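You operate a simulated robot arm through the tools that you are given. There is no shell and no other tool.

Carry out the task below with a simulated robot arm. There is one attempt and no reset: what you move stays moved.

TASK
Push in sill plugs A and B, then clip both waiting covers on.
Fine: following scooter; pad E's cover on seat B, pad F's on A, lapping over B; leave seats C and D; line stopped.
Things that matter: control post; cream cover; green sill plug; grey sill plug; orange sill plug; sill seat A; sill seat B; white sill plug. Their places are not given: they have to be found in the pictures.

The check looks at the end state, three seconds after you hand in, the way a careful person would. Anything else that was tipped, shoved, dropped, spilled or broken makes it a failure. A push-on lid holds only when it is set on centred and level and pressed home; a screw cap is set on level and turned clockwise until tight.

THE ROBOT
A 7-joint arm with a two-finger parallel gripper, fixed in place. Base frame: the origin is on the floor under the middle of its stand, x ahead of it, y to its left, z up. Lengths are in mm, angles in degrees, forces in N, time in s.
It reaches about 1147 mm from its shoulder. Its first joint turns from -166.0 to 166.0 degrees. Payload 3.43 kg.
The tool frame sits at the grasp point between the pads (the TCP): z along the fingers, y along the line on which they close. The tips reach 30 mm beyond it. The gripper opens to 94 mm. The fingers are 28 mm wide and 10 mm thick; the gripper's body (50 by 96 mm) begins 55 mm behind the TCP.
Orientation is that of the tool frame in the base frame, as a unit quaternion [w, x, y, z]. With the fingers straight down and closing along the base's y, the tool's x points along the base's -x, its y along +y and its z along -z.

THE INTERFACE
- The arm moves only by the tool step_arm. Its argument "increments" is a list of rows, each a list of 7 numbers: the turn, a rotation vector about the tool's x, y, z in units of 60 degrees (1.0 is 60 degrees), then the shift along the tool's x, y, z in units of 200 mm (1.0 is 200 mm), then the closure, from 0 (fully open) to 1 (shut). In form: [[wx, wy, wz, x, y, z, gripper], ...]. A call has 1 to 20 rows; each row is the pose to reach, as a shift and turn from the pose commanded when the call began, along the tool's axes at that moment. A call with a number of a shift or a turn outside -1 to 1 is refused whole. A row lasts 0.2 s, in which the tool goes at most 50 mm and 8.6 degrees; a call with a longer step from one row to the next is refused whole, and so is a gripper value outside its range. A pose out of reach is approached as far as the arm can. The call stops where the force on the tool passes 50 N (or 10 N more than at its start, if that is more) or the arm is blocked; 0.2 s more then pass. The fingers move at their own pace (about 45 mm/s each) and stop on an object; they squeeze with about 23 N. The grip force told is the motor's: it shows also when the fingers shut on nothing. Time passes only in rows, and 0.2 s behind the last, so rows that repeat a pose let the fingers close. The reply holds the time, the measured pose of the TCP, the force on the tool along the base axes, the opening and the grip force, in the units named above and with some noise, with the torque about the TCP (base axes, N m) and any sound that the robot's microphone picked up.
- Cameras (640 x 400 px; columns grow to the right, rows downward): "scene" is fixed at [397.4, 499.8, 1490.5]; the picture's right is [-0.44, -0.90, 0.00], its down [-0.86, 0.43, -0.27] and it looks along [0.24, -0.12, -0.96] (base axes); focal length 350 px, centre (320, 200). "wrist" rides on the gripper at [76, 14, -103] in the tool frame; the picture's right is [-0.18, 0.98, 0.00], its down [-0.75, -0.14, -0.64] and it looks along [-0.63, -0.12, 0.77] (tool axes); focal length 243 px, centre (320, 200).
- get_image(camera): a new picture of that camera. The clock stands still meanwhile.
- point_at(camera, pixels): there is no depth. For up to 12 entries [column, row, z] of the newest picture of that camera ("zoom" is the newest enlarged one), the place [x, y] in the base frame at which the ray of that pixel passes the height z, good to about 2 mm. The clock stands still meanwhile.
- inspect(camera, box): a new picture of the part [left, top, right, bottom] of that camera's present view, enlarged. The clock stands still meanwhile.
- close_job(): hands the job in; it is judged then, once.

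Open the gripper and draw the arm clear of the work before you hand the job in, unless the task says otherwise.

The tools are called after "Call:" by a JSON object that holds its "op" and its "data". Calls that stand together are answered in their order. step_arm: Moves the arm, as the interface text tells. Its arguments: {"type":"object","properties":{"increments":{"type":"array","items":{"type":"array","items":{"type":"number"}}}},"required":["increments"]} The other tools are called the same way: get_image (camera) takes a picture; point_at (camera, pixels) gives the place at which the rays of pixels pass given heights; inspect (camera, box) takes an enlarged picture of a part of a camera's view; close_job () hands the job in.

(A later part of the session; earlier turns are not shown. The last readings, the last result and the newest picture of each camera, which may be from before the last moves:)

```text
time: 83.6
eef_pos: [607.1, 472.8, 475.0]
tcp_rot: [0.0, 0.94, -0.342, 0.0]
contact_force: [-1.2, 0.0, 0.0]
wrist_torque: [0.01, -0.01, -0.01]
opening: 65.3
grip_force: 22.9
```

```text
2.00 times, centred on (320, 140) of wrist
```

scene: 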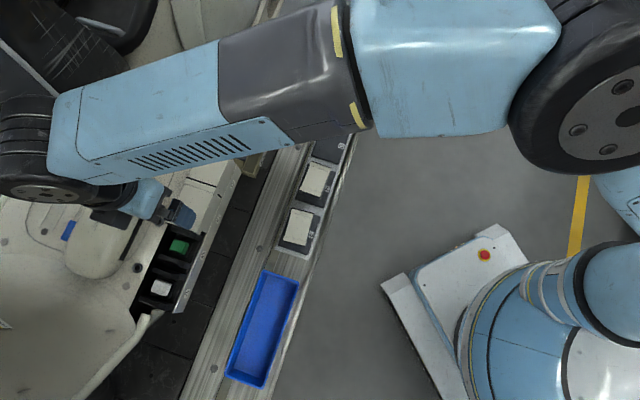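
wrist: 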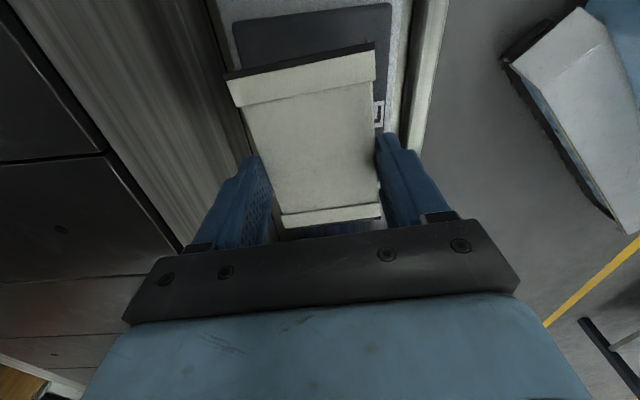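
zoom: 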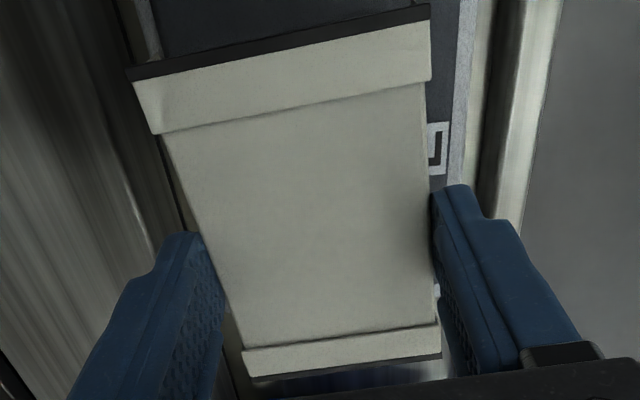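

Gripped (opening 65.3, 23 N); the cover's top is ≈20.5 mm below the TCP, edges at about +54/-47 mm along the tool x. Lifting it.

Call:
{"op": "step_arm", "data": {"increments": [[0, 0, 0, 0, 0, -0.05, 1], [0, 0, 0, 0, 0, -0.15, 1], [0, 0, 0, 0, 0, -0.35, 1], [0, 0, 0, 0, 0, -0.57, 1], [0, 0, 0, 0, 0, -0.79, 1], [0, 0, 0, 0, 0, -1.0, 1]]}}

Call:
{"op": "get_image", "data": {"camera": "wrist"}}

Call:
{"op": "inspect", "data": {"camera": "wrist", "box": [220, 40, 420, 240]}}

```text
time: 85.0
eef_pos: [605.4, 471.5, 673.2]
tcp_rot: [0.0, 0.94, -0.342, -0.001]
contact_force: [0.8, -0.5, -0.1]
wrist_torque: [-0.02, 0.01, -0.01]
opening: 0.0
grip_force: 22.9
```

```text
taken
```

wrist: 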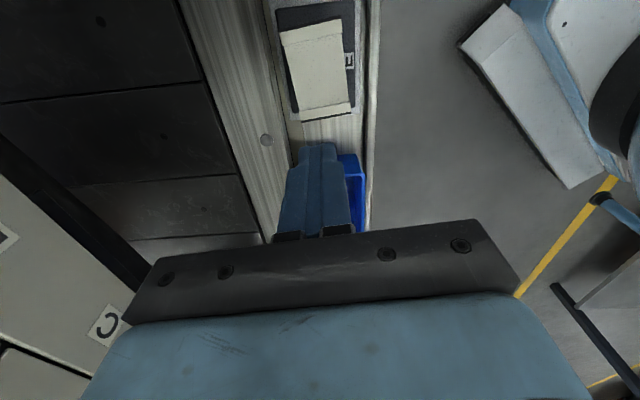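

```text
2.00 times, centred on (320, 140) of wrist
```

zoom: 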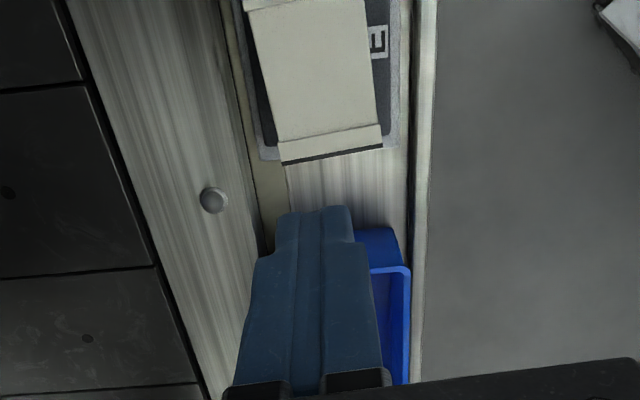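

The shallow grip slipped: the opening went to 0 and the cover stayed on its pad (now seen at (315,68), unmoved). I'll reopen, come back down and take a deeper grip; first re-measure its position.

Call:
{"op": "step_arm", "data": {"increments": [[0, 0, 0, 0, 0, 0.15, 0], [0, 0, 0, 0, 0, 0.35, 0], [0, 0, 0, 0, 0, 0.55, 0], [0, 0, 0, 0, 0, 0.7, 0], [0, 0, 0, 0, 0, 0.77, 0], [0, 0, 0, 0, 0, 0.77, 0]]}}

Call:
{"op": "inspect", "data": {"camera": "wrist", "box": [220, 40, 420, 240]}}

```text
time: 86.4
eef_pos: [608.1, 472.9, 518.5]
tcp_rot: [-0.001, 0.94, -0.342, 0.0]
contact_force: [1.2, -0.3, 0.0]
wrist_torque: [0.0, -0.01, 0.04]
opening: 93.8
grip_force: 0.0
```

```text
2.00 times, centred on (320, 140) of wrist
```

zoom: 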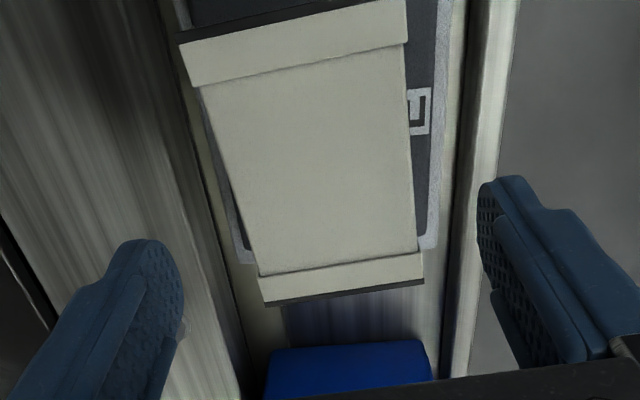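

Call:
{"op": "point_at", "data": {"camera": "zoom", "pixels": [[181, 43, 454.5], [406, 1, 454.5], [264, 303, 454.5], [422, 279, 454.5]]}}

```text
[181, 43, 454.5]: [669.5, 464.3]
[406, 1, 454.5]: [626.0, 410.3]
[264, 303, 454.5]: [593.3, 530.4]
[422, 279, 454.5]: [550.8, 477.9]
```

Cover unmoved (centre ≈(610,470.7)). Descending deeper, tips ≈18 mm below the top, then closing.

Call:
{"op": "step_arm", "data": {"increments": [[0, 0, 0, -0.005, 0, 0.1, 0], [0, 0, 0, -0.005, 0, 0.19, 0], [0, 0, 0, -0.005, 0, 0.235, 0], [0, 0, 0, -0.005, 0, 0.26, 0], [0, 0, 0, -0.005, 0, 0.26, 0.4], [0, 0, 0, -0.005, 0, 0.26, 1], [0, 0, 0, -0.005, 0, 0.26, 1], [0, 0, 0, -0.005, 0, 0.26, 1], [0, 0, 0, -0.005, 0, 0.26, 1], [0, 0, 0, -0.005, 0, 0.26, 1]]}}

Call:
{"op": "step_arm", "data": {"increments": [[0, 0, 0, 0, 0, -0.01, 1], [0, 0, 0, 0, 0, -0.02, 1], [0, 0, 0, 0, 0, -0.03, 1], [0, 0, 0, 0, 0, -0.04, 1], [0, 0, 0, 0, 0, -0.05, 1]]}}

Call:
{"op": "inspect", "data": {"camera": "wrist", "box": [220, 40, 420, 240]}}

```text
time: 88.6
eef_pos: [606.9, 472.6, 469.7]
tcp_rot: [0.0, 0.939, -0.343, 0.0]
contact_force: [0.7, -0.7, -0.1]
wrist_torque: [0.03, -0.02, -0.03]
opening: 65.8
grip_force: 23.0
```

```text
time: 89.8
eef_pos: [606.5, 473.3, 479.8]
tcp_rot: [0.0, 0.94, -0.342, 0.001]
contact_force: [0.0, -0.2, -1.3]
wrist_torque: [-0.01, -0.02, 0.0]
opening: 65.8
grip_force: 23.3
```

```text
2.00 times, centred on (320, 140) of wrist
```

zoom: 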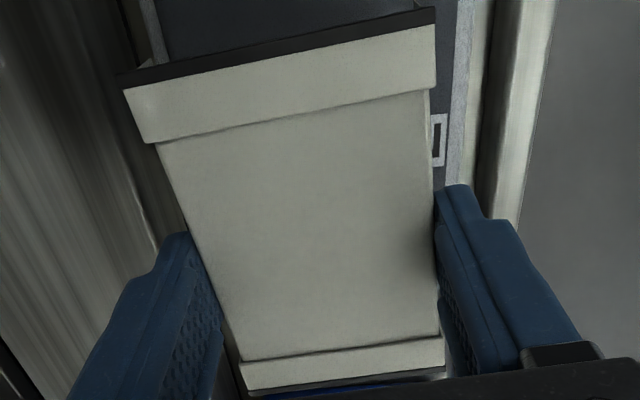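

Still held after 10 mm (opening 65.8, ~1.3 N weight). Lifting further gently and checking again.

Call:
{"op": "step_arm", "data": {"increments": [[0, 0, 0, 0, 0, -0.03, 1], [0, 0, 0, 0, 0, -0.07, 1], [0, 0, 0, 0, 0, -0.12, 1], [0, 0, 0, 0, 0, -0.18, 1], [0, 0, 0, 0, 0, -0.25, 1], [0, 0, 0, 0, 0, -0.33, 1], [0, 0, 0, 0, 0, -0.41, 1], [0, 0, 0, 0, 0, -0.49, 1]]}}

Call:
{"op": "get_image", "data": {"camera": "wrist"}}

Call:
{"op": "inspect", "data": {"camera": "wrist", "box": [220, 40, 420, 240]}}

```text
time: 91.6
eef_pos: [606.9, 473.4, 576.7]
tcp_rot: [0.0, 0.94, -0.342, -0.001]
contact_force: [0.1, 0.2, -0.8]
wrist_torque: [-0.01, 0.01, -0.01]
opening: 65.7
grip_force: 23.6
```

```text
taken
```

wrist: 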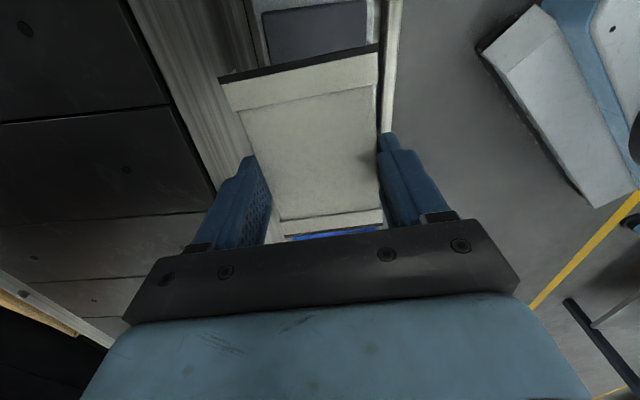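

```text
2.00 times, centred on (320, 140) of wrist
```

zoom: 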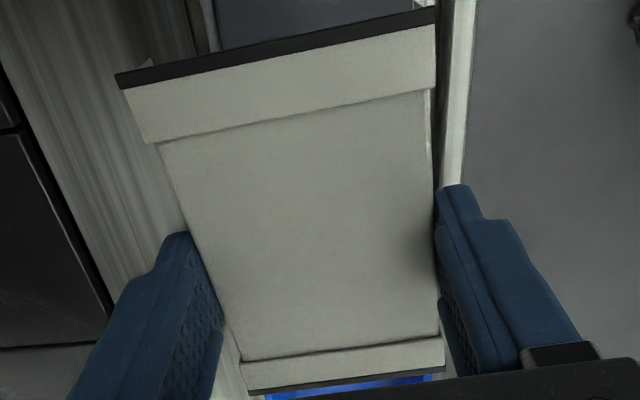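

Held firmly; in the tool frame the cover is aligned (edges at +54/-49 mm, centred within 1 mm). Raising to z≈880 and turning to the seat yaw 135°.

Call:
{"op": "step_arm", "data": {"increments": [[0, 0, 0, 0, 0, -0.08, 1], [0, 0, 0, 0, 0, -0.2, 1], [0, 0, 0, 0, 0, -0.35, 1], [0, 0, 0, 0, 0, -0.5, 1], [0, 0, 0, 0, 0, -0.65, 1], [0, 0, 0, 0, 0, -0.8, 1], [0, 0, 0, 0, 0, -0.95, 1]]}}

Call:
{"op": "step_arm", "data": {"increments": [[0, 0, 0.015, 0, 0, -0.1, 1], [0, 0, 0.03, 0, 0, -0.22, 1], [0, 0, 0.045, 0, 0, -0.34, 1], [0, 0, 0.06, 0, 0, -0.46, 1], [0, 0, 0.083, 0, 0, -0.56, 1]]}}

```text
time: 93.2
eef_pos: [604.5, 474.5, 767.5]
tcp_rot: [0.0, 0.94, -0.342, 0.0]
contact_force: [-0.1, -0.1, -1.6]
wrist_torque: [-0.02, 0.01, -0.04]
opening: 65.7
grip_force: 23.2
```

```text
time: 94.4
eef_pos: [604.3, 472.7, 878.4]
tcp_rot: [-0.001, 0.924, -0.383, 0.001]
contact_force: [-0.2, -0.2, -1.7]
wrist_torque: [0.01, 0.02, 0.0]
opening: 65.7
grip_force: 22.7
```

Now moving laterally over seat B at z≈878 (cover bottom stays well above C's cover).

Call:
{"op": "step_arm", "data": {"increments": [[0, 0, 0, -0.08, -0.092, 0, 1], [0, 0, 0, -0.2, -0.229, 0, 1], [0, 0, 0, -0.33, -0.378, 0, 1], [0, 0, 0, -0.46, -0.527, 0, 1], [0, 0, 0, -0.59, -0.676, 0, 1], [0, 0, 0, -0.71, -0.813, 0, 1], [0, 0, 0, -0.79, -0.905, 0, 1], [0, 0, 0, -0.8135, -0.932, 0, 1], [0, 0, 0, -0.8135, -0.932, 0, 1]]}}

Call:
{"op": "get_image", "data": {"camera": "wrist"}}

Call:
{"op": "get_image", "data": {"camera": "scene"}}

```text
time: 96.4
eef_pos: [621.9, 719.6, 879.2]
tcp_rot: [0.0, 0.924, -0.382, 0.0]
contact_force: [0.0, -0.3, -1.0]
wrist_torque: [0.03, -0.01, -0.01]
opening: 65.5
grip_force: 22.8
```

```text
taken
```

wrist: 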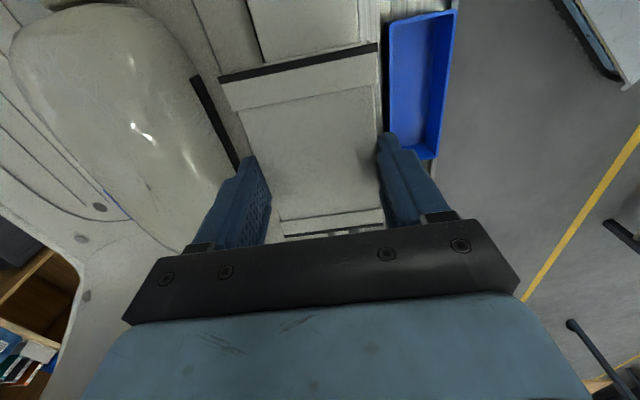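

```text
taken
```

scene: 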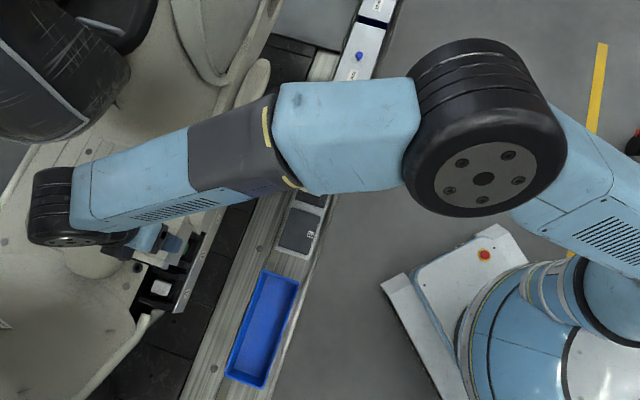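

The cover is above seat B. I'll enlarge to check its alignment with C's cover along the line.

Call:
{"op": "inspect", "data": {"camera": "wrist", "box": [200, 0, 420, 240]}}

Call:
{"op": "inspect", "data": {"camera": "scene", "box": [130, 190, 230, 320]}}

```text
1.67 times, centred on (310, 120) of wrist
```

zoom: 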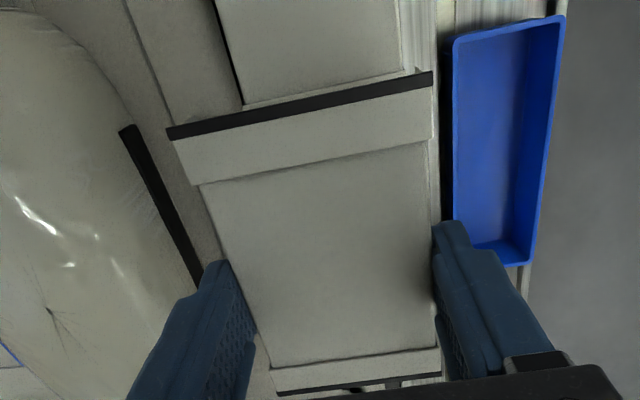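

```text
3.08 times, centred on (180, 255) of scene
```

zoom: 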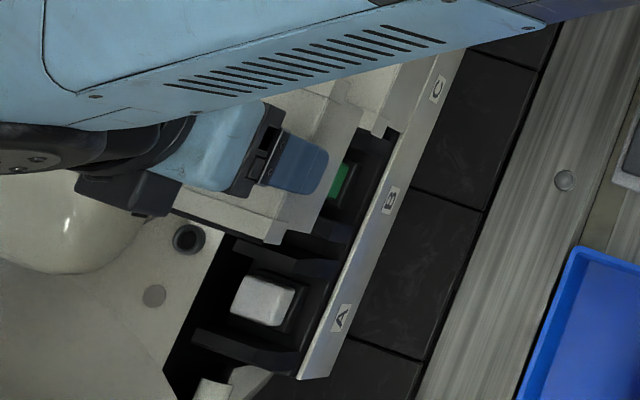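

I'll compute C's body edges from this frame at z≈785 to compare with the held cover's centreline.

Call:
{"op": "point_at", "data": {"camera": "wrist", "pixels": [[246, 0.5, 785], [263.3, 63.1, 785], [356.7, 0.5, 785], [359.7, 42.2, 785], [246, 0.5, 780], [263.3, 63.1, 780], [356.7, 0.5, 780], [359.7, 42.2, 780]]}}

```text
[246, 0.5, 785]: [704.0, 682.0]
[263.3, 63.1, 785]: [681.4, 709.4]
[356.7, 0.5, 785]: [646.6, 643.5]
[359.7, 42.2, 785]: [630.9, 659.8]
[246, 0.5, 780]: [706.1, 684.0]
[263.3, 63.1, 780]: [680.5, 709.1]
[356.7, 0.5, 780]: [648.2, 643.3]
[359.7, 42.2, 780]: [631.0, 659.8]
```

C's centreline is n≈948.5 when z≈785, so I'll shift 1.5 mm toward the line and lower to ~20 mm above the expected seat height.

Call:
{"op": "step_arm", "data": {"increments": [[0, 0, 0, 0, 0.0075, 0.06, 1], [0, 0, 0, 0, 0.0075, 0.13, 1], [0, 0, 0, 0, 0.0075, 0.2, 1], [0, 0, 0, 0, 0.0075, 0.25, 1], [0, 0, 0, 0, 0.0075, 0.28, 1], [0, 0, 0, 0, 0.0075, 0.28, 1]]}}

Call:
{"op": "get_image", "data": {"camera": "wrist"}}

Call:
{"op": "inspect", "data": {"camera": "wrist", "box": [200, 0, 420, 240]}}

Call:
{"op": "inspect", "data": {"camera": "scene", "box": [140, 200, 230, 310]}}

```text
time: 97.2
eef_pos: [617.4, 723.9, 848.4]
tcp_rot: [-0.006, 0.925, -0.38, -0.001]
contact_force: [-8.9, -6.4, 12.2]
wrist_torque: [-0.85, 0.63, 0.08]
opening: 65.8
grip_force: 22.8
stopped in row 4: the force on the tool passed its limit at 64 N (the readings are from after the stop); the commanded pose is now the measured one
```

```text
taken
```

wrist: 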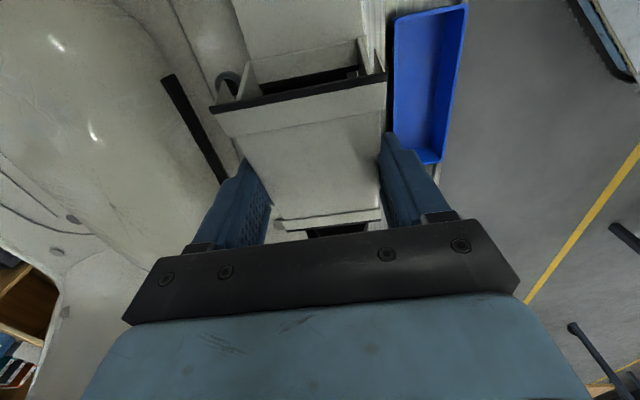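

```text
1.67 times, centred on (310, 120) of wrist
```

zoom: 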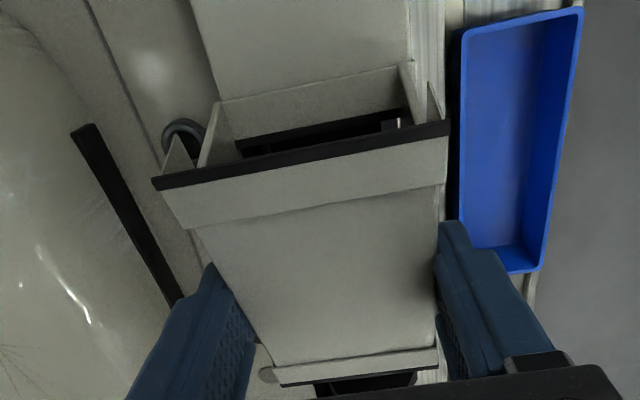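

```text
3.64 times, centred on (185, 255) of scene
```

zoom: 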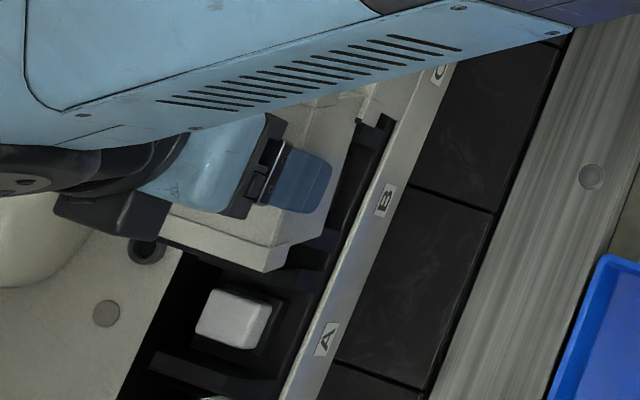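

The descent met contact early (TCP 848) and the cover tilted in the fingers: its +u end is up. I stop here and look closely at what touched.

Call:
{"op": "inspect", "data": {"camera": "wrist", "box": [200, 20, 400, 120]}}

Call:
{"op": "inspect", "data": {"camera": "wrist", "box": [230, 190, 410, 245]}}

Call:
{"op": "inspect", "data": {"camera": "scene", "box": [170, 215, 240, 275]}}

```text
3.20 times, centred on (300, 70) of wrist
```

zoom: 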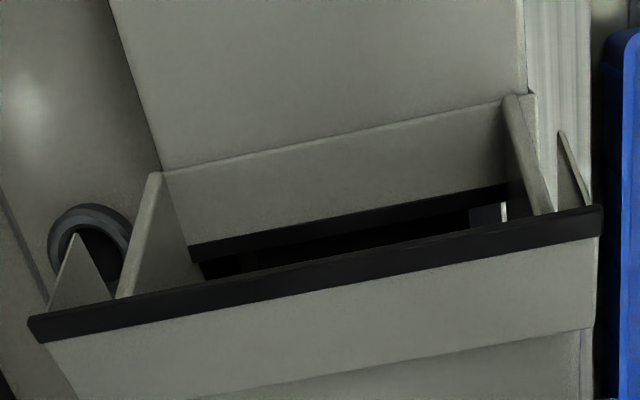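

```text
3.56 times, centred on (320, 218) of wrist
```

zoom: 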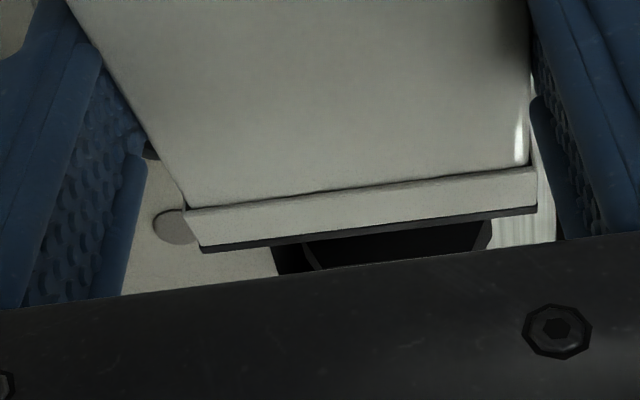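

```text
6.67 times, centred on (205, 245) of scene
```

zoom: 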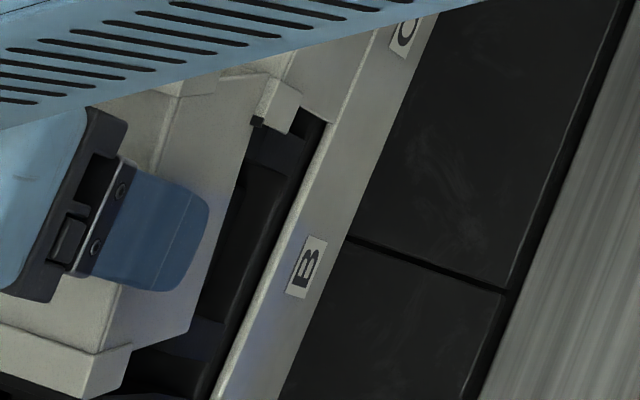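

I see: the held cover's skirts came down on top of C's -u band (black edge between (190,245) and (505,190) in the zoom). Let me measure where C's band edge really is from this close view.

Call:
{"op": "point_at", "data": {"camera": "wrist", "pixels": [[259.4, 84.1, 785], [357.8, 66.9, 785], [250, 60.6, 785], [359.4, 38.75, 785], [259.4, 84.1, 775], [357.8, 66.9, 775]]}}

Call:
{"op": "get_image", "data": {"camera": "scene"}}

```text
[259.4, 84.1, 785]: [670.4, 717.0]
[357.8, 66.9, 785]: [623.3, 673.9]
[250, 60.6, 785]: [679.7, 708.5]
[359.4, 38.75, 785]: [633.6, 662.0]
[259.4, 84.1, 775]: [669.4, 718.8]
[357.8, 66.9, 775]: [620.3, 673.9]
```

```text
taken
```

scene: 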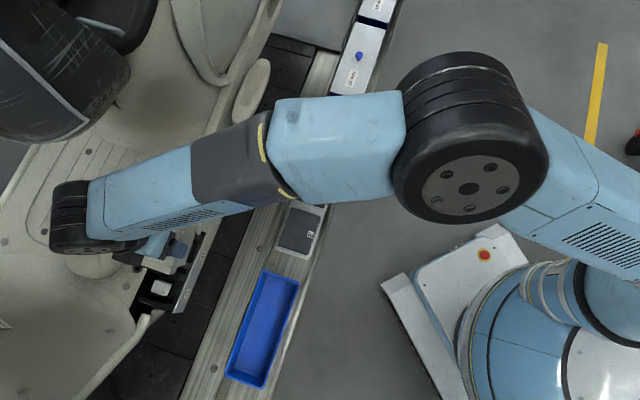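

C's band edge is at u≈-34.4, and the held cover's skirt ends there: so the cover's skirt/overhang layout needs a closer look (it may be turned the other way round). I lift clear first.

Call:
{"op": "step_arm", "data": {"increments": [[0, 0, 0, 0, 0, -0.05, 1], [0, 0, 0, 0, 0, -0.15, 1], [0, 0, 0, 0, 0, -0.3, 1], [0, 0, 0, 0, 0, -0.45, 1]]}}

Call:
{"op": "get_image", "data": {"camera": "wrist"}}

Call:
{"op": "inspect", "data": {"camera": "wrist", "box": [200, 0, 420, 240]}}

Call:
{"op": "inspect", "data": {"camera": "scene", "box": [150, 200, 240, 300]}}

```text
time: 98.2
eef_pos: [617.5, 721.5, 935.0]
tcp_rot: [-0.006, 0.924, -0.381, 0.0]
contact_force: [-0.7, 0.7, -0.9]
wrist_torque: [-0.01, -0.01, -0.02]
opening: 65.9
grip_force: 22.7
```

```text
taken
```

wrist: 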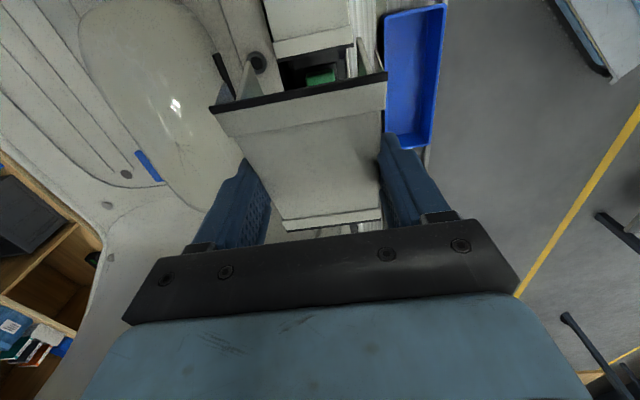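

```text
1.67 times, centred on (310, 120) of wrist
```

zoom: 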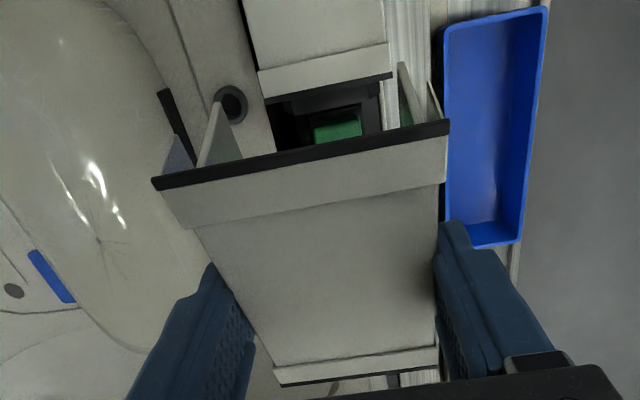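

```text
4.00 times, centred on (195, 250) of scene
```

zoom: 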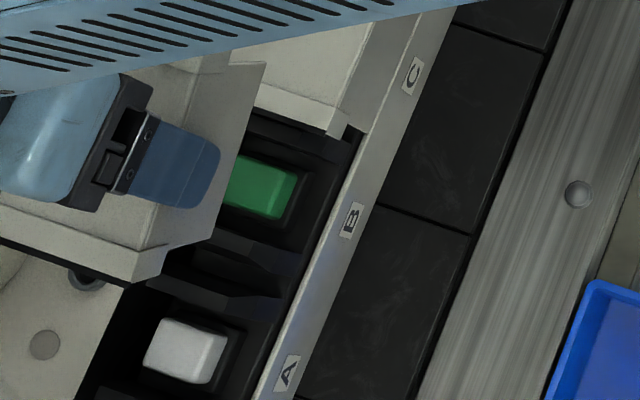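

Now I can see the cover's underside: two skirts under bands, pitched about 20° in the grip. I'll look at C's -u end at high zoom to see exactly where its skirt and band end.

Call:
{"op": "inspect", "data": {"camera": "scene", "box": [180, 210, 230, 260]}}

Call:
{"op": "inspect", "data": {"camera": "scene", "box": [150, 215, 220, 285]}}

Call:
{"op": "inspect", "data": {"camera": "wrist", "box": [205, 30, 405, 130]}}

```text
8.00 times, centred on (205, 235) of scene
```

zoom: 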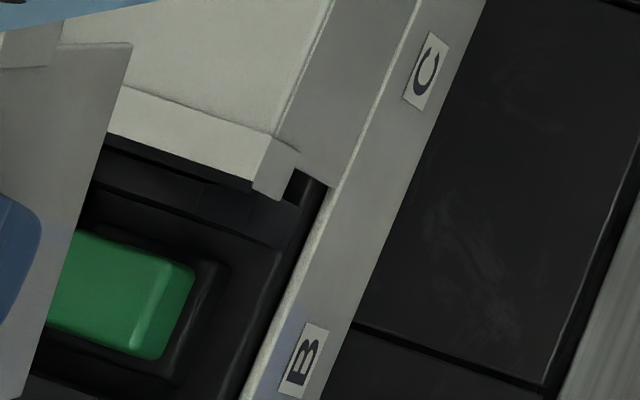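

```text
5.71 times, centred on (185, 250) of scene
```

zoom: 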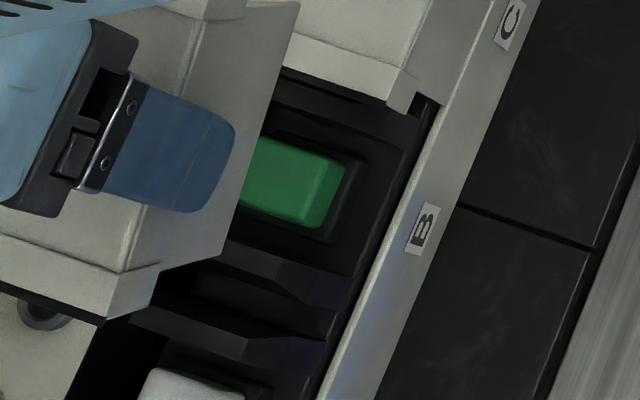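

```text
3.20 times, centred on (305, 80) of wrist
```

zoom: 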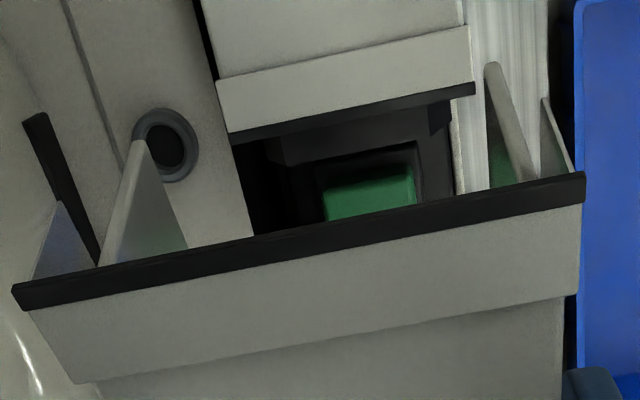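

The plug spacing works out to 86.5 mm, so the right placement is about 3 mm farther toward A. Since the cover is pitched in the grip, I'll take it back to pad E, set it flat and re-grip. Moving back laterally first.

Call:
{"op": "step_arm", "data": {"increments": [[-0.001, 0.0005, -0.01, 0.09, 0.1, 0, 1], [-0.003, 0.001, -0.02, 0.22, 0.24, 0, 1], [-0.005, 0.002, -0.035, 0.36, 0.395, 0, 1], [-0.006, 0.0025, -0.05, 0.5, 0.55, 0, 1], [-0.008, 0.003, -0.06, 0.64, 0.7, 0, 1], [-0.01, 0.004, -0.075, 0.76, 0.83, 0, 1], [-0.0107, 0.004, -0.0802, 0.838, 0.919, 0, 1]]}}

Call:
{"op": "step_arm", "data": {"increments": [[0, 0, 0, 0, 0, 0.12, 1], [0, 0, 0, 0, 0, 0.3, 1], [0, 0, 0, 0, 0, 0.48, 1], [0, 0, 0, 0, 0, 0.66, 1], [0, 0, 0, 0, 0, 0.84, 1], [0, 0, 0, 0, 0, 1.0, 1]]}}

Call:
{"op": "step_arm", "data": {"increments": [[0, 0, 0, 0, 0, 0.15, 1], [0, 0, 0, 0, 0, 0.33, 1], [0, 0, 0, 0, 0, 0.5, 1], [0, 0, 0, 0, 0, 0.65, 1], [0, 0, 0, 0, 0, 0.8, 1]]}}

Call:
{"op": "get_image", "data": {"camera": "wrist"}}

```text
time: 99.8
eef_pos: [606.2, 474.5, 933.6]
tcp_rot: [0.001, 0.94, -0.341, -0.001]
contact_force: [-0.6, -0.7, -1.3]
wrist_torque: [-0.02, 0.02, 0.0]
opening: 65.7
grip_force: 22.9
```

```text
time: 101.2
eef_pos: [608.5, 472.8, 732.3]
tcp_rot: [0.0, 0.94, -0.342, 0.0]
contact_force: [0.2, -0.5, -0.5]
wrist_torque: [0.0, -0.03, 0.02]
opening: 65.9
grip_force: 23.4
```

```text
time: 102.4
eef_pos: [608.5, 472.6, 576.2]
tcp_rot: [0.001, 0.94, -0.342, 0.0]
contact_force: [-0.2, -0.2, -0.9]
wrist_torque: [0.03, 0.0, 0.02]
opening: 65.6
grip_force: 22.8
```

```text
taken
```

wrist: 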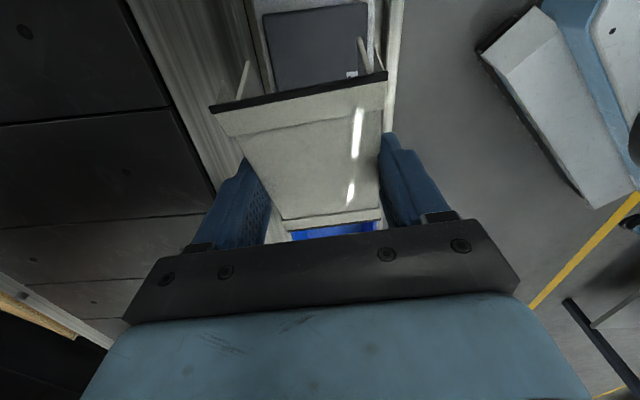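

Lowering gently onto pad E; the low -u edge should touch first and swing the cover level.

Call:
{"op": "step_arm", "data": {"increments": [[0, 0, 0, 0, 0, 0.12, 1], [0, 0, 0, 0, 0, 0.25, 1], [0, 0, 0, 0, 0, 0.35, 1], [0, 0, 0, 0, 0, 0.42, 1]]}}

Call:
{"op": "step_arm", "data": {"increments": [[0, 0, 0, 0, 0, 0.01, 1], [0, 0, 0, 0, 0, 0.02, 1], [0, 0, 0, 0, 0, 0.03, 1], [0, 0, 0, 0, 0, 0.04, 1], [0, 0, 0, 0, 0, 0.05, 1]]}}

Call:
{"op": "get_image", "data": {"camera": "wrist"}}

```text
time: 103.4
eef_pos: [608.3, 471.3, 489.8]
tcp_rot: [0.0, 0.94, -0.342, -0.001]
contact_force: [-0.7, 1.5, -1.4]
wrist_torque: [0.01, -0.01, 0.02]
opening: 66.0
grip_force: 23.3
```

```text
time: 104.6
eef_pos: [608.2, 473.3, 479.9]
tcp_rot: [0.001, 0.939, -0.343, 0.0]
contact_force: [-0.6, 0.1, -0.6]
wrist_torque: [0.02, -0.02, -0.01]
opening: 65.8
grip_force: 22.8
```

```text
taken
```

wrist: 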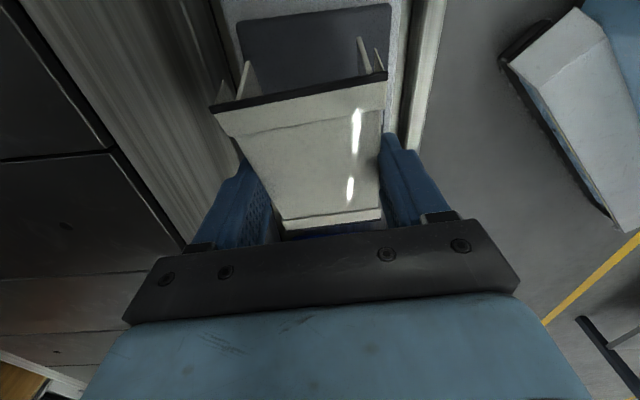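

Call:
{"op": "step_arm", "data": {"increments": [[0, 0, 0, 0, 0, 0.01, 1], [0, 0, 0, 0, 0, 0.02, 1], [0, 0, 0, 0, 0, 0.03, 1]]}}

Call:
{"op": "step_arm", "data": {"increments": [[0, 0, 0, 0, 0, 0.01, 1], [0, 0, 0, 0, 0, 0.02, 1], [0, 0, 0, 0, 0, 0.03, 1]]}}

Call:
{"op": "get_image", "data": {"camera": "wrist"}}

```text
time: 105.4
eef_pos: [607.5, 473.4, 473.5]
tcp_rot: [0.0, 0.94, -0.342, -0.001]
contact_force: [0.4, -0.3, -1.1]
wrist_torque: [0.01, 0.0, 0.0]
opening: 65.8
grip_force: 22.5
```

```text
time: 106.2
eef_pos: [609.4, 473.1, 469.4]
tcp_rot: [-0.001, 0.94, -0.342, 0.001]
contact_force: [1.2, -8.4, 24.7]
wrist_torque: [-0.06, 0.27, 0.11]
opening: 65.9
grip_force: 23.2
```

```text
taken
```

wrist: 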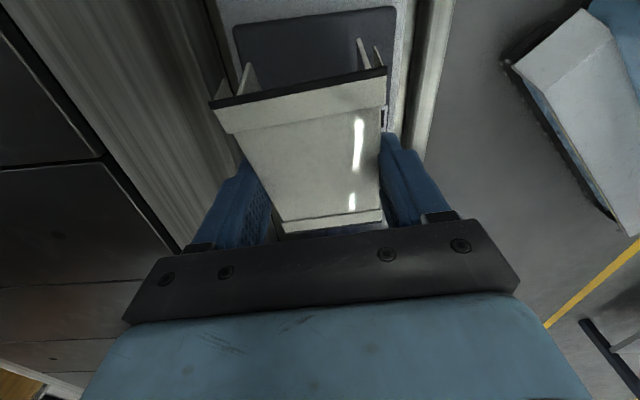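

The pad is touched (25 N). Rather than drop it, I'll raise 12 mm and tilt the tool by about -22° so the cover becomes level before setting it down.

Call:
{"op": "step_arm", "data": {"increments": [[0, 0, 0, 0, 0, -0.03, 1], [0, -0.08, 0, 0, 0, -0.06, 1], [0, -0.18, 0, 0, 0, -0.06, 1], [0, -0.28, 0, 0, 0, -0.06, 1], [0, -0.36, 0, 0, 0, -0.06, 1]]}}

Call:
{"op": "get_image", "data": {"camera": "wrist"}}

Call:
{"op": "inspect", "data": {"camera": "scene", "box": [240, 160, 360, 280]}}

```text
time: 107.4
eef_pos: [607.6, 473.5, 480.6]
tcp_rot: [-0.063, 0.923, -0.335, -0.177]
contact_force: [0.2, 0.3, -0.9]
wrist_torque: [-0.01, -0.01, 0.02]
opening: 65.6
grip_force: 23.2
```

```text
taken
```

wrist: 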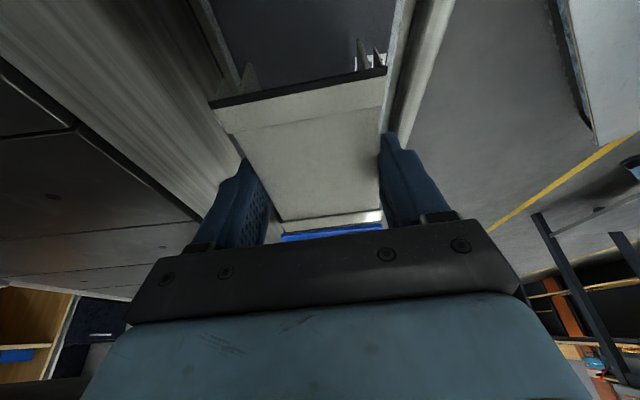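

```text
3.33 times, centred on (300, 220) of scene
```

zoom: 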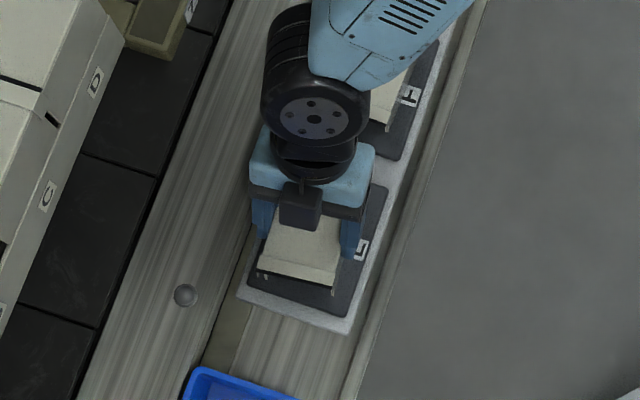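

The cover looks level now. Lowering vertically (down is (0.369,0,0.928) in the tool frame) in small steps until contact.

Call:
{"op": "step_arm", "data": {"increments": [[0, 0, 0, 0.0037, 0, 0.0093, 1], [0, 0, 0, 0.0074, 0, 0.0186, 1], [0, 0, 0, 0.0111, 0, 0.0278, 1], [0, 0, 0, 0.0148, 0, 0.0371, 1]]}}

Call:
{"op": "step_arm", "data": {"increments": [[0, 0, 0, 0.0037, 0, 0.0093, 1], [0, 0, 0, 0.0074, 0, 0.0186, 1]]}}

Call:
{"op": "step_arm", "data": {"increments": [[0, 0, 0, 0.0037, 0, 0.0093, 1], [0, 0, 0, 0.0074, 0, 0.0186, 1]]}}

```text
time: 108.4
eef_pos: [606.1, 474.0, 472.9]
tcp_rot: [-0.063, 0.923, -0.335, -0.176]
contact_force: [0.5, -0.8, -0.4]
wrist_torque: [0.01, 0.02, 0.01]
opening: 65.7
grip_force: 22.7
```

```text
time: 109.0
eef_pos: [607.0, 473.2, 468.6]
tcp_rot: [-0.063, 0.923, -0.336, -0.176]
contact_force: [-0.1, 0.0, -1.3]
wrist_torque: [-0.03, 0.0, 0.0]
opening: 65.9
grip_force: 23.0
```

```text
time: 109.6
eef_pos: [606.3, 473.8, 466.2]
tcp_rot: [-0.065, 0.923, -0.335, -0.176]
contact_force: [-5.6, -2.6, 32.7]
wrist_torque: [-0.81, -0.47, -0.15]
opening: 66.1
grip_force: 23.6
```

The cover rests on the pad (33 N). Opening the fingers now.

Call:
{"op": "step_arm", "data": {"increments": [[0, 0, 0, -0.0037, 0, -0.0093, 0.5], [0, 0, 0, -0.0037, 0, -0.0093, 0], [0, 0, 0, -0.0037, 0, -0.0093, 0], [0, 0, 0, -0.0037, 0, -0.0093, 0], [0, 0, 0, -0.0037, 0, -0.0093, 0]]}}

Call:
{"op": "step_arm", "data": {"increments": [[0, 0, 0, -0.037, 0, -0.093, 0], [0, 0, 0, -0.092, 0, -0.232, 0], [0, 0.12, 0, -0.148, 0, -0.371, 0], [0, 0.24, 0, -0.148, 0, -0.371, 0], [0, 0.36, 0, -0.148, 0, -0.371, 0]]}}

Call:
{"op": "get_image", "data": {"camera": "wrist"}}

Call:
{"op": "inspect", "data": {"camera": "wrist", "box": [220, 0, 420, 200]}}

```text
time: 110.8
eef_pos: [607.2, 472.3, 466.0]
tcp_rot: [-0.063, 0.923, -0.336, -0.177]
contact_force: [-1.1, 0.9, 0.3]
wrist_torque: [0.05, -0.01, 0.01]
opening: 94.2
grip_force: 0.1
```

```text
time: 112.0
eef_pos: [609.4, 473.4, 544.9]
tcp_rot: [0.001, 0.94, -0.342, 0.001]
contact_force: [0.4, -0.8, -0.3]
wrist_torque: [0.04, 0.04, 0.0]
opening: 93.8
grip_force: 0.1
```

```text
taken
```

wrist: 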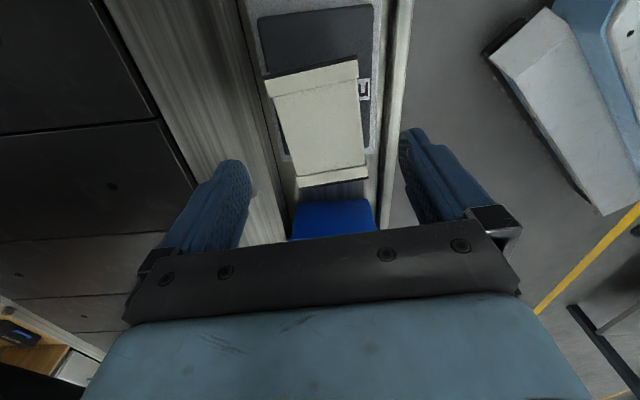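

```text
2.00 times, centred on (320, 100) of wrist
```

zoom: 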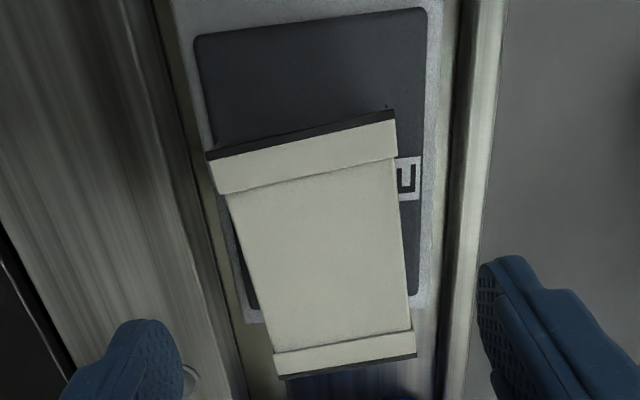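

The cover lies flat on pad E again (shifted ~15 mm toward -u). Measuring its corners.

Call:
{"op": "point_at", "data": {"camera": "zoom", "pixels": [[210, 161, 454.5], [396, 121, 454.5], [276, 377, 454.5], [414, 354, 454.5], [194, 40, 415], [427, 8, 415], [250, 310, 415], [418, 290, 415]]}}

```text
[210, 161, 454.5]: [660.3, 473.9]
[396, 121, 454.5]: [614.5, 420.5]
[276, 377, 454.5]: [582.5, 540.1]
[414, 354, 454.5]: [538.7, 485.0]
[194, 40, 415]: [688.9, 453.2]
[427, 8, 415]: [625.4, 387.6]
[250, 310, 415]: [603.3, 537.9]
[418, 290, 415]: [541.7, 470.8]
```

Cover centre ≈(599,480), axis -40.3°. Re-gripping 3 mm off centre at the same depth as before (TCP ≈469).

Call:
{"op": "step_arm", "data": {"increments": [[0, 0, 0, -0.04, 0, 0.05, 0], [0, 0, 0, -0.0675, 0.001, 0.15, 0], [0, 0, 0, -0.0675, 0.001, 0.25, 0], [0, 0, 0, -0.0675, 0.001, 0.33, 0], [0, 0, 0, -0.0675, 0.001, 0.378, 0], [0, 0, 0, -0.0675, 0.001, 0.378, 0]]}}

Call:
{"op": "inspect", "data": {"camera": "wrist", "box": [220, 40, 420, 240]}}

```text
time: 113.4
eef_pos: [597.8, 481.5, 470.7]
tcp_rot: [0.001, 0.94, -0.342, -0.001]
contact_force: [0.7, -0.2, 0.2]
wrist_torque: [0.01, -0.02, 0.02]
opening: 93.7
grip_force: 0.1
```

```text
2.00 times, centred on (320, 140) of wrist
```

zoom: 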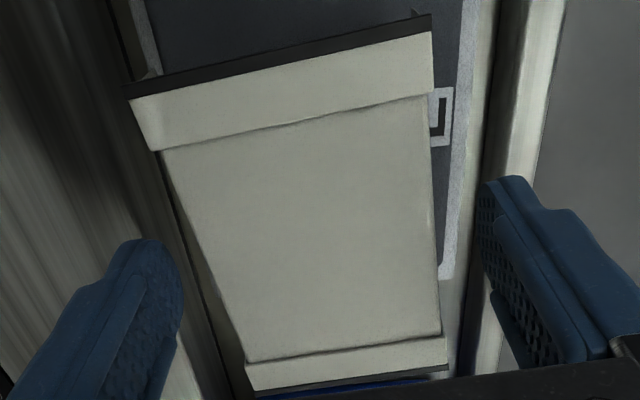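

In place. Closing and lifting gently by 10 mm, then more.

Call:
{"op": "step_arm", "data": {"increments": [[0, 0, 0, 0, 0, 0.005, 0.4], [0, 0, 0, 0, 0, 0.005, 1], [0, 0, 0, 0, 0, 0.005, 1], [0, 0, 0, 0, 0, 0.005, 1], [0, 0, 0, 0, 0, 0.005, 1], [0, 0, 0, 0, 0, 0.005, 1]]}}

Call:
{"op": "step_arm", "data": {"increments": [[0, 0, 0, 0, 0, -0.01, 1], [0, 0, 0, 0, 0, -0.03, 1], [0, 0, 0, 0, 0, -0.06, 1], [0, 0, 0, 0, 0, -0.11, 1], [0, 0, 0, 0, 0, -0.18, 1], [0, 0, 0, 0, 0, -0.26, 1], [0, 0, 0, 0, 0, -0.34, 1], [0, 0, 0, 0, 0, -0.42, 1], [0, 0, 0, 0, 0, -0.5, 1]]}}

Call:
{"op": "inspect", "data": {"camera": "wrist", "box": [220, 40, 420, 240]}}

```text
time: 114.8
eef_pos: [597.1, 482.1, 468.9]
tcp_rot: [0.001, 0.94, -0.342, -0.001]
contact_force: [-1.1, -1.6, 0.5]
wrist_torque: [-0.03, -0.03, 0.03]
opening: 65.6
grip_force: 22.2
```

```text
time: 116.8
eef_pos: [596.9, 482.0, 569.2]
tcp_rot: [0.001, 0.939, -0.343, 0.0]
contact_force: [0.3, 0.6, -1.5]
wrist_torque: [-0.01, 0.0, -0.02]
opening: 65.8
grip_force: 22.8
```

```text
2.00 times, centred on (320, 140) of wrist
```

zoom: 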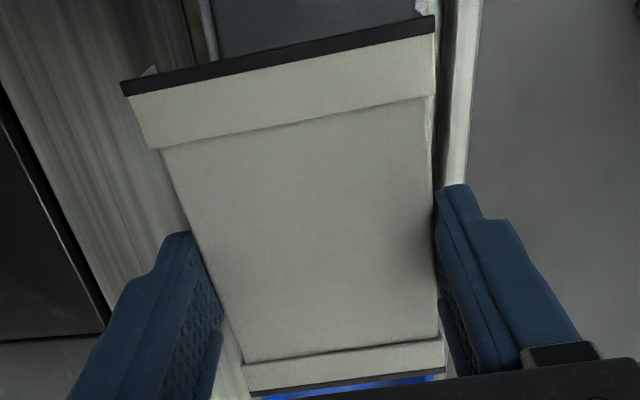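

Held level (edges at +52.7/-48.7 in tool x). Raising to z≈880, turning to 135°.

Call:
{"op": "step_arm", "data": {"increments": [[0, 0, 0, 0, 0, -0.08, 1], [0, 0, 0, 0, 0, -0.2, 1], [0, 0, 0, 0, 0, -0.35, 1], [0, 0, 0, 0, 0, -0.5, 1], [0, 0, 0, 0, 0, -0.65, 1], [0, 0, 0, 0, 0, -0.8, 1], [0, 0, 0, 0, 0, -0.95, 1]]}}

Call:
{"op": "step_arm", "data": {"increments": [[0, 0, 0.015, 0, 0, -0.1, 1], [0, 0, 0.03, 0, 0, -0.22, 1], [0, 0, 0.045, 0, 0, -0.34, 1], [0, 0, 0.06, 0, 0, -0.46, 1], [0, 0, 0.083, 0, 0, -0.58, 1], [0, 0, 0.083, 0, 0, -0.58, 1]]}}

```text
time: 118.4
eef_pos: [599.8, 483.2, 759.7]
tcp_rot: [0.001, 0.94, -0.342, 0.0]
contact_force: [0.1, -0.3, -1.9]
wrist_torque: [-0.02, 0.0, -0.03]
opening: 65.5
grip_force: 22.8
```

```text
time: 119.8
eef_pos: [598.7, 484.5, 875.6]
tcp_rot: [0.001, 0.924, -0.382, 0.0]
contact_force: [-0.3, -0.2, -0.9]
wrist_torque: [0.01, -0.01, -0.01]
opening: 65.8
grip_force: 23.1
```

Lateral move over seat B, then a settled reading.

Call:
{"op": "step_arm", "data": {"increments": [[0, 0, 0, -0.07, -0.085, 0, 1], [0, 0, 0, -0.19, -0.23, 0, 1], [0, 0, 0, -0.32, -0.385, 0, 1], [0, 0, 0, -0.45, -0.54, 0, 1], [0, 0, 0, -0.58, -0.695, 0, 1], [0, 0, 0, -0.69, -0.825, 0, 1], [0, 0, 0, -0.75, -0.9, 0, 1], [0, 0, 0, -0.7686, -0.9206, 0, 1], [0, 0, 0, -0.7686, -0.9206, 0, 1]]}}

Call:
{"op": "step_arm", "data": {"increments": [[0, 0, 0, 0, 0, 0, 1]]}}

Call:
{"op": "step_arm", "data": {"increments": [[0, 0, 0, 0, 0, 0, 1]]}}

Call:
{"op": "step_arm", "data": {"increments": [[0, 0, 0, 0, 0, 0, 1]]}}

Call:
{"op": "step_arm", "data": {"increments": [[0, 0, 0, 0, 0, 0, 1]]}}

```text
time: 121.8
eef_pos: [618.8, 722.0, 873.3]
tcp_rot: [0.002, 0.924, -0.383, -0.001]
contact_force: [0.2, 0.3, -0.8]
wrist_torque: [0.03, -0.03, -0.02]
opening: 65.5
grip_force: 22.9
```

```text
time: 122.2
eef_pos: [617.1, 721.1, 874.2]
tcp_rot: [0.001, 0.924, -0.382, 0.0]
contact_force: [-0.6, -0.6, -1.0]
wrist_torque: [0.0, 0.0, -0.01]
opening: 65.5
grip_force: 23.1
```

```text
time: 122.6
eef_pos: [617.4, 722.3, 873.8]
tcp_rot: [0.001, 0.924, -0.382, 0.0]
contact_force: [0.0, 0.1, -0.8]
wrist_torque: [-0.01, -0.02, -0.01]
opening: 65.5
grip_force: 23.2
```

```text
time: 123.0
eef_pos: [618.4, 722.0, 875.6]
tcp_rot: [0.0, 0.924, -0.382, 0.0]
contact_force: [0.3, -0.7, -0.4]
wrist_torque: [0.02, -0.02, -0.01]
opening: 65.6
grip_force: 23.3
```

```text
time: 123.4
eef_pos: [617.7, 721.3, 874.7]
tcp_rot: [0.001, 0.924, -0.382, 0.0]
contact_force: [-0.3, -0.2, -0.7]
wrist_torque: [0.02, 0.0, -0.02]
opening: 65.7
grip_force: 22.9
```

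Average pose gives u≈-73.4, n≈947.2, within a millimetre of my aim. Descending to just above C's top level first.

Call:
{"op": "step_arm", "data": {"increments": [[0, 0, 0, 0.003, -0.004, 0.05, 1], [0, 0, 0, 0.003, -0.004, 0.09, 1], [0, 0, 0, 0.003, -0.004, 0.11, 1]]}}

Call:
{"op": "step_arm", "data": {"increments": [[0, 0, 0, 0, 0, 0.01, 1], [0, 0, 0, 0, 0, 0.02, 1], [0, 0, 0, 0, 0, 0.025, 1]]}}

Call:
{"op": "get_image", "data": {"camera": "wrist"}}

Call:
{"op": "inspect", "data": {"camera": "wrist", "box": [200, 0, 420, 240]}}

Call:
{"op": "inspect", "data": {"camera": "scene", "box": [160, 210, 230, 280]}}

```text
time: 124.2
eef_pos: [619.9, 720.3, 852.4]
tcp_rot: [0.001, 0.924, -0.382, 0.0]
contact_force: [-0.5, 0.7, -1.7]
wrist_torque: [0.0, 0.0, -0.02]
opening: 65.8
grip_force: 23.0
```

```text
time: 125.0
eef_pos: [619.8, 720.6, 848.6]
tcp_rot: [0.001, 0.924, -0.382, -0.001]
contact_force: [0.8, -1.3, -0.8]
wrist_torque: [0.02, 0.03, -0.01]
opening: 65.5
grip_force: 23.1
```

```text
taken
```

wrist: 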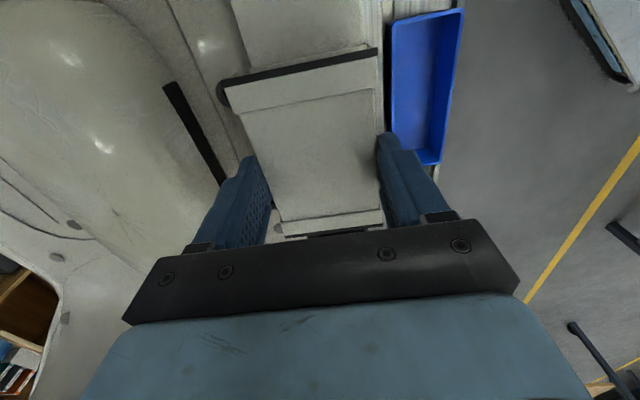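

```text
1.67 times, centred on (310, 120) of wrist
```

zoom: 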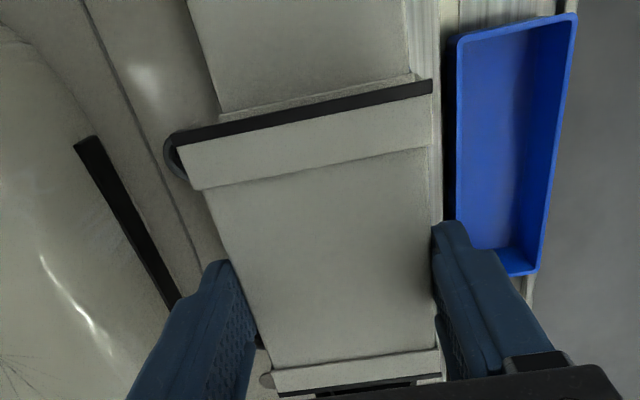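

```text
5.71 times, centred on (195, 245) of scene
```

zoom: 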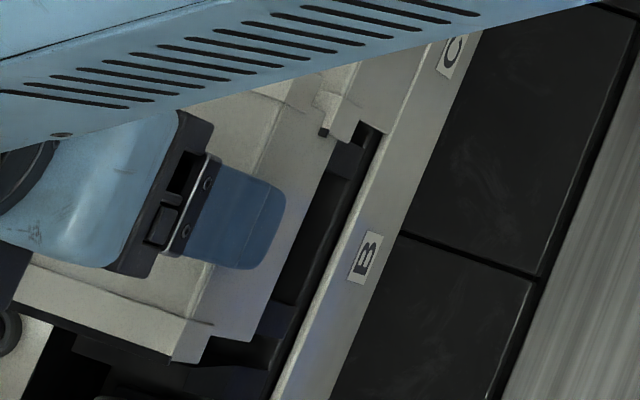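

No contact at the height where it struck before. Continuing down in 6 mm calls with force checks.

Call:
{"op": "step_arm", "data": {"increments": [[0, 0, 0, 0, 0, 0.01, 1], [0, 0, 0, 0, 0, 0.02, 1], [0, 0, 0, 0, 0, 0.03, 1]]}}

Call:
{"op": "step_arm", "data": {"increments": [[0, 0, 0, 0, 0, 0.01, 1], [0, 0, 0, 0, 0, 0.02, 1], [0, 0, 0, 0, 0, 0.03, 1]]}}

Call:
{"op": "inspect", "data": {"camera": "wrist", "box": [200, 0, 420, 240]}}

```text
time: 125.8
eef_pos: [618.8, 720.3, 841.3]
tcp_rot: [0.001, 0.924, -0.382, -0.001]
contact_force: [-3.1, -3.1, 0.5]
wrist_torque: [-0.31, 0.23, -0.19]
opening: 65.7
grip_force: 23.1
```

```text
time: 126.6
eef_pos: [620.1, 720.6, 836.3]
tcp_rot: [0.001, 0.924, -0.381, 0.0]
contact_force: [-3.9, -2.8, 1.1]
wrist_torque: [-0.27, 0.2, -0.18]
opening: 65.4
grip_force: 23.2
```

```text
1.67 times, centred on (310, 120) of wrist
```

zoom: 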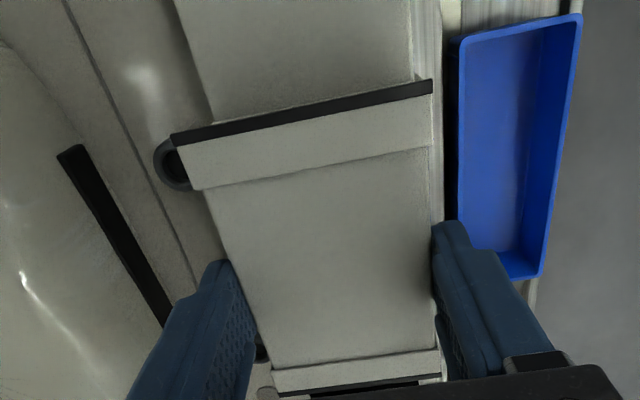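

There's a steady side force of about 4.7 N toward the line (-n): the far skirt rubs. I'll shift 1 mm toward the line and continue.

Call:
{"op": "step_arm", "data": {"increments": [[0, 0, 0, 0, 0.005, 0, 1], [0, 0, 0, 0, 0.005, 0.01, 1], [0, 0, 0, 0, 0.005, 0.02, 1]]}}

```text
time: 127.4
eef_pos: [619.2, 721.7, 832.4]
tcp_rot: [0.002, 0.924, -0.382, -0.001]
contact_force: [0.2, 0.5, -1.0]
wrist_torque: [0.02, 0.02, -0.01]
opening: 65.5
grip_force: 22.9
```

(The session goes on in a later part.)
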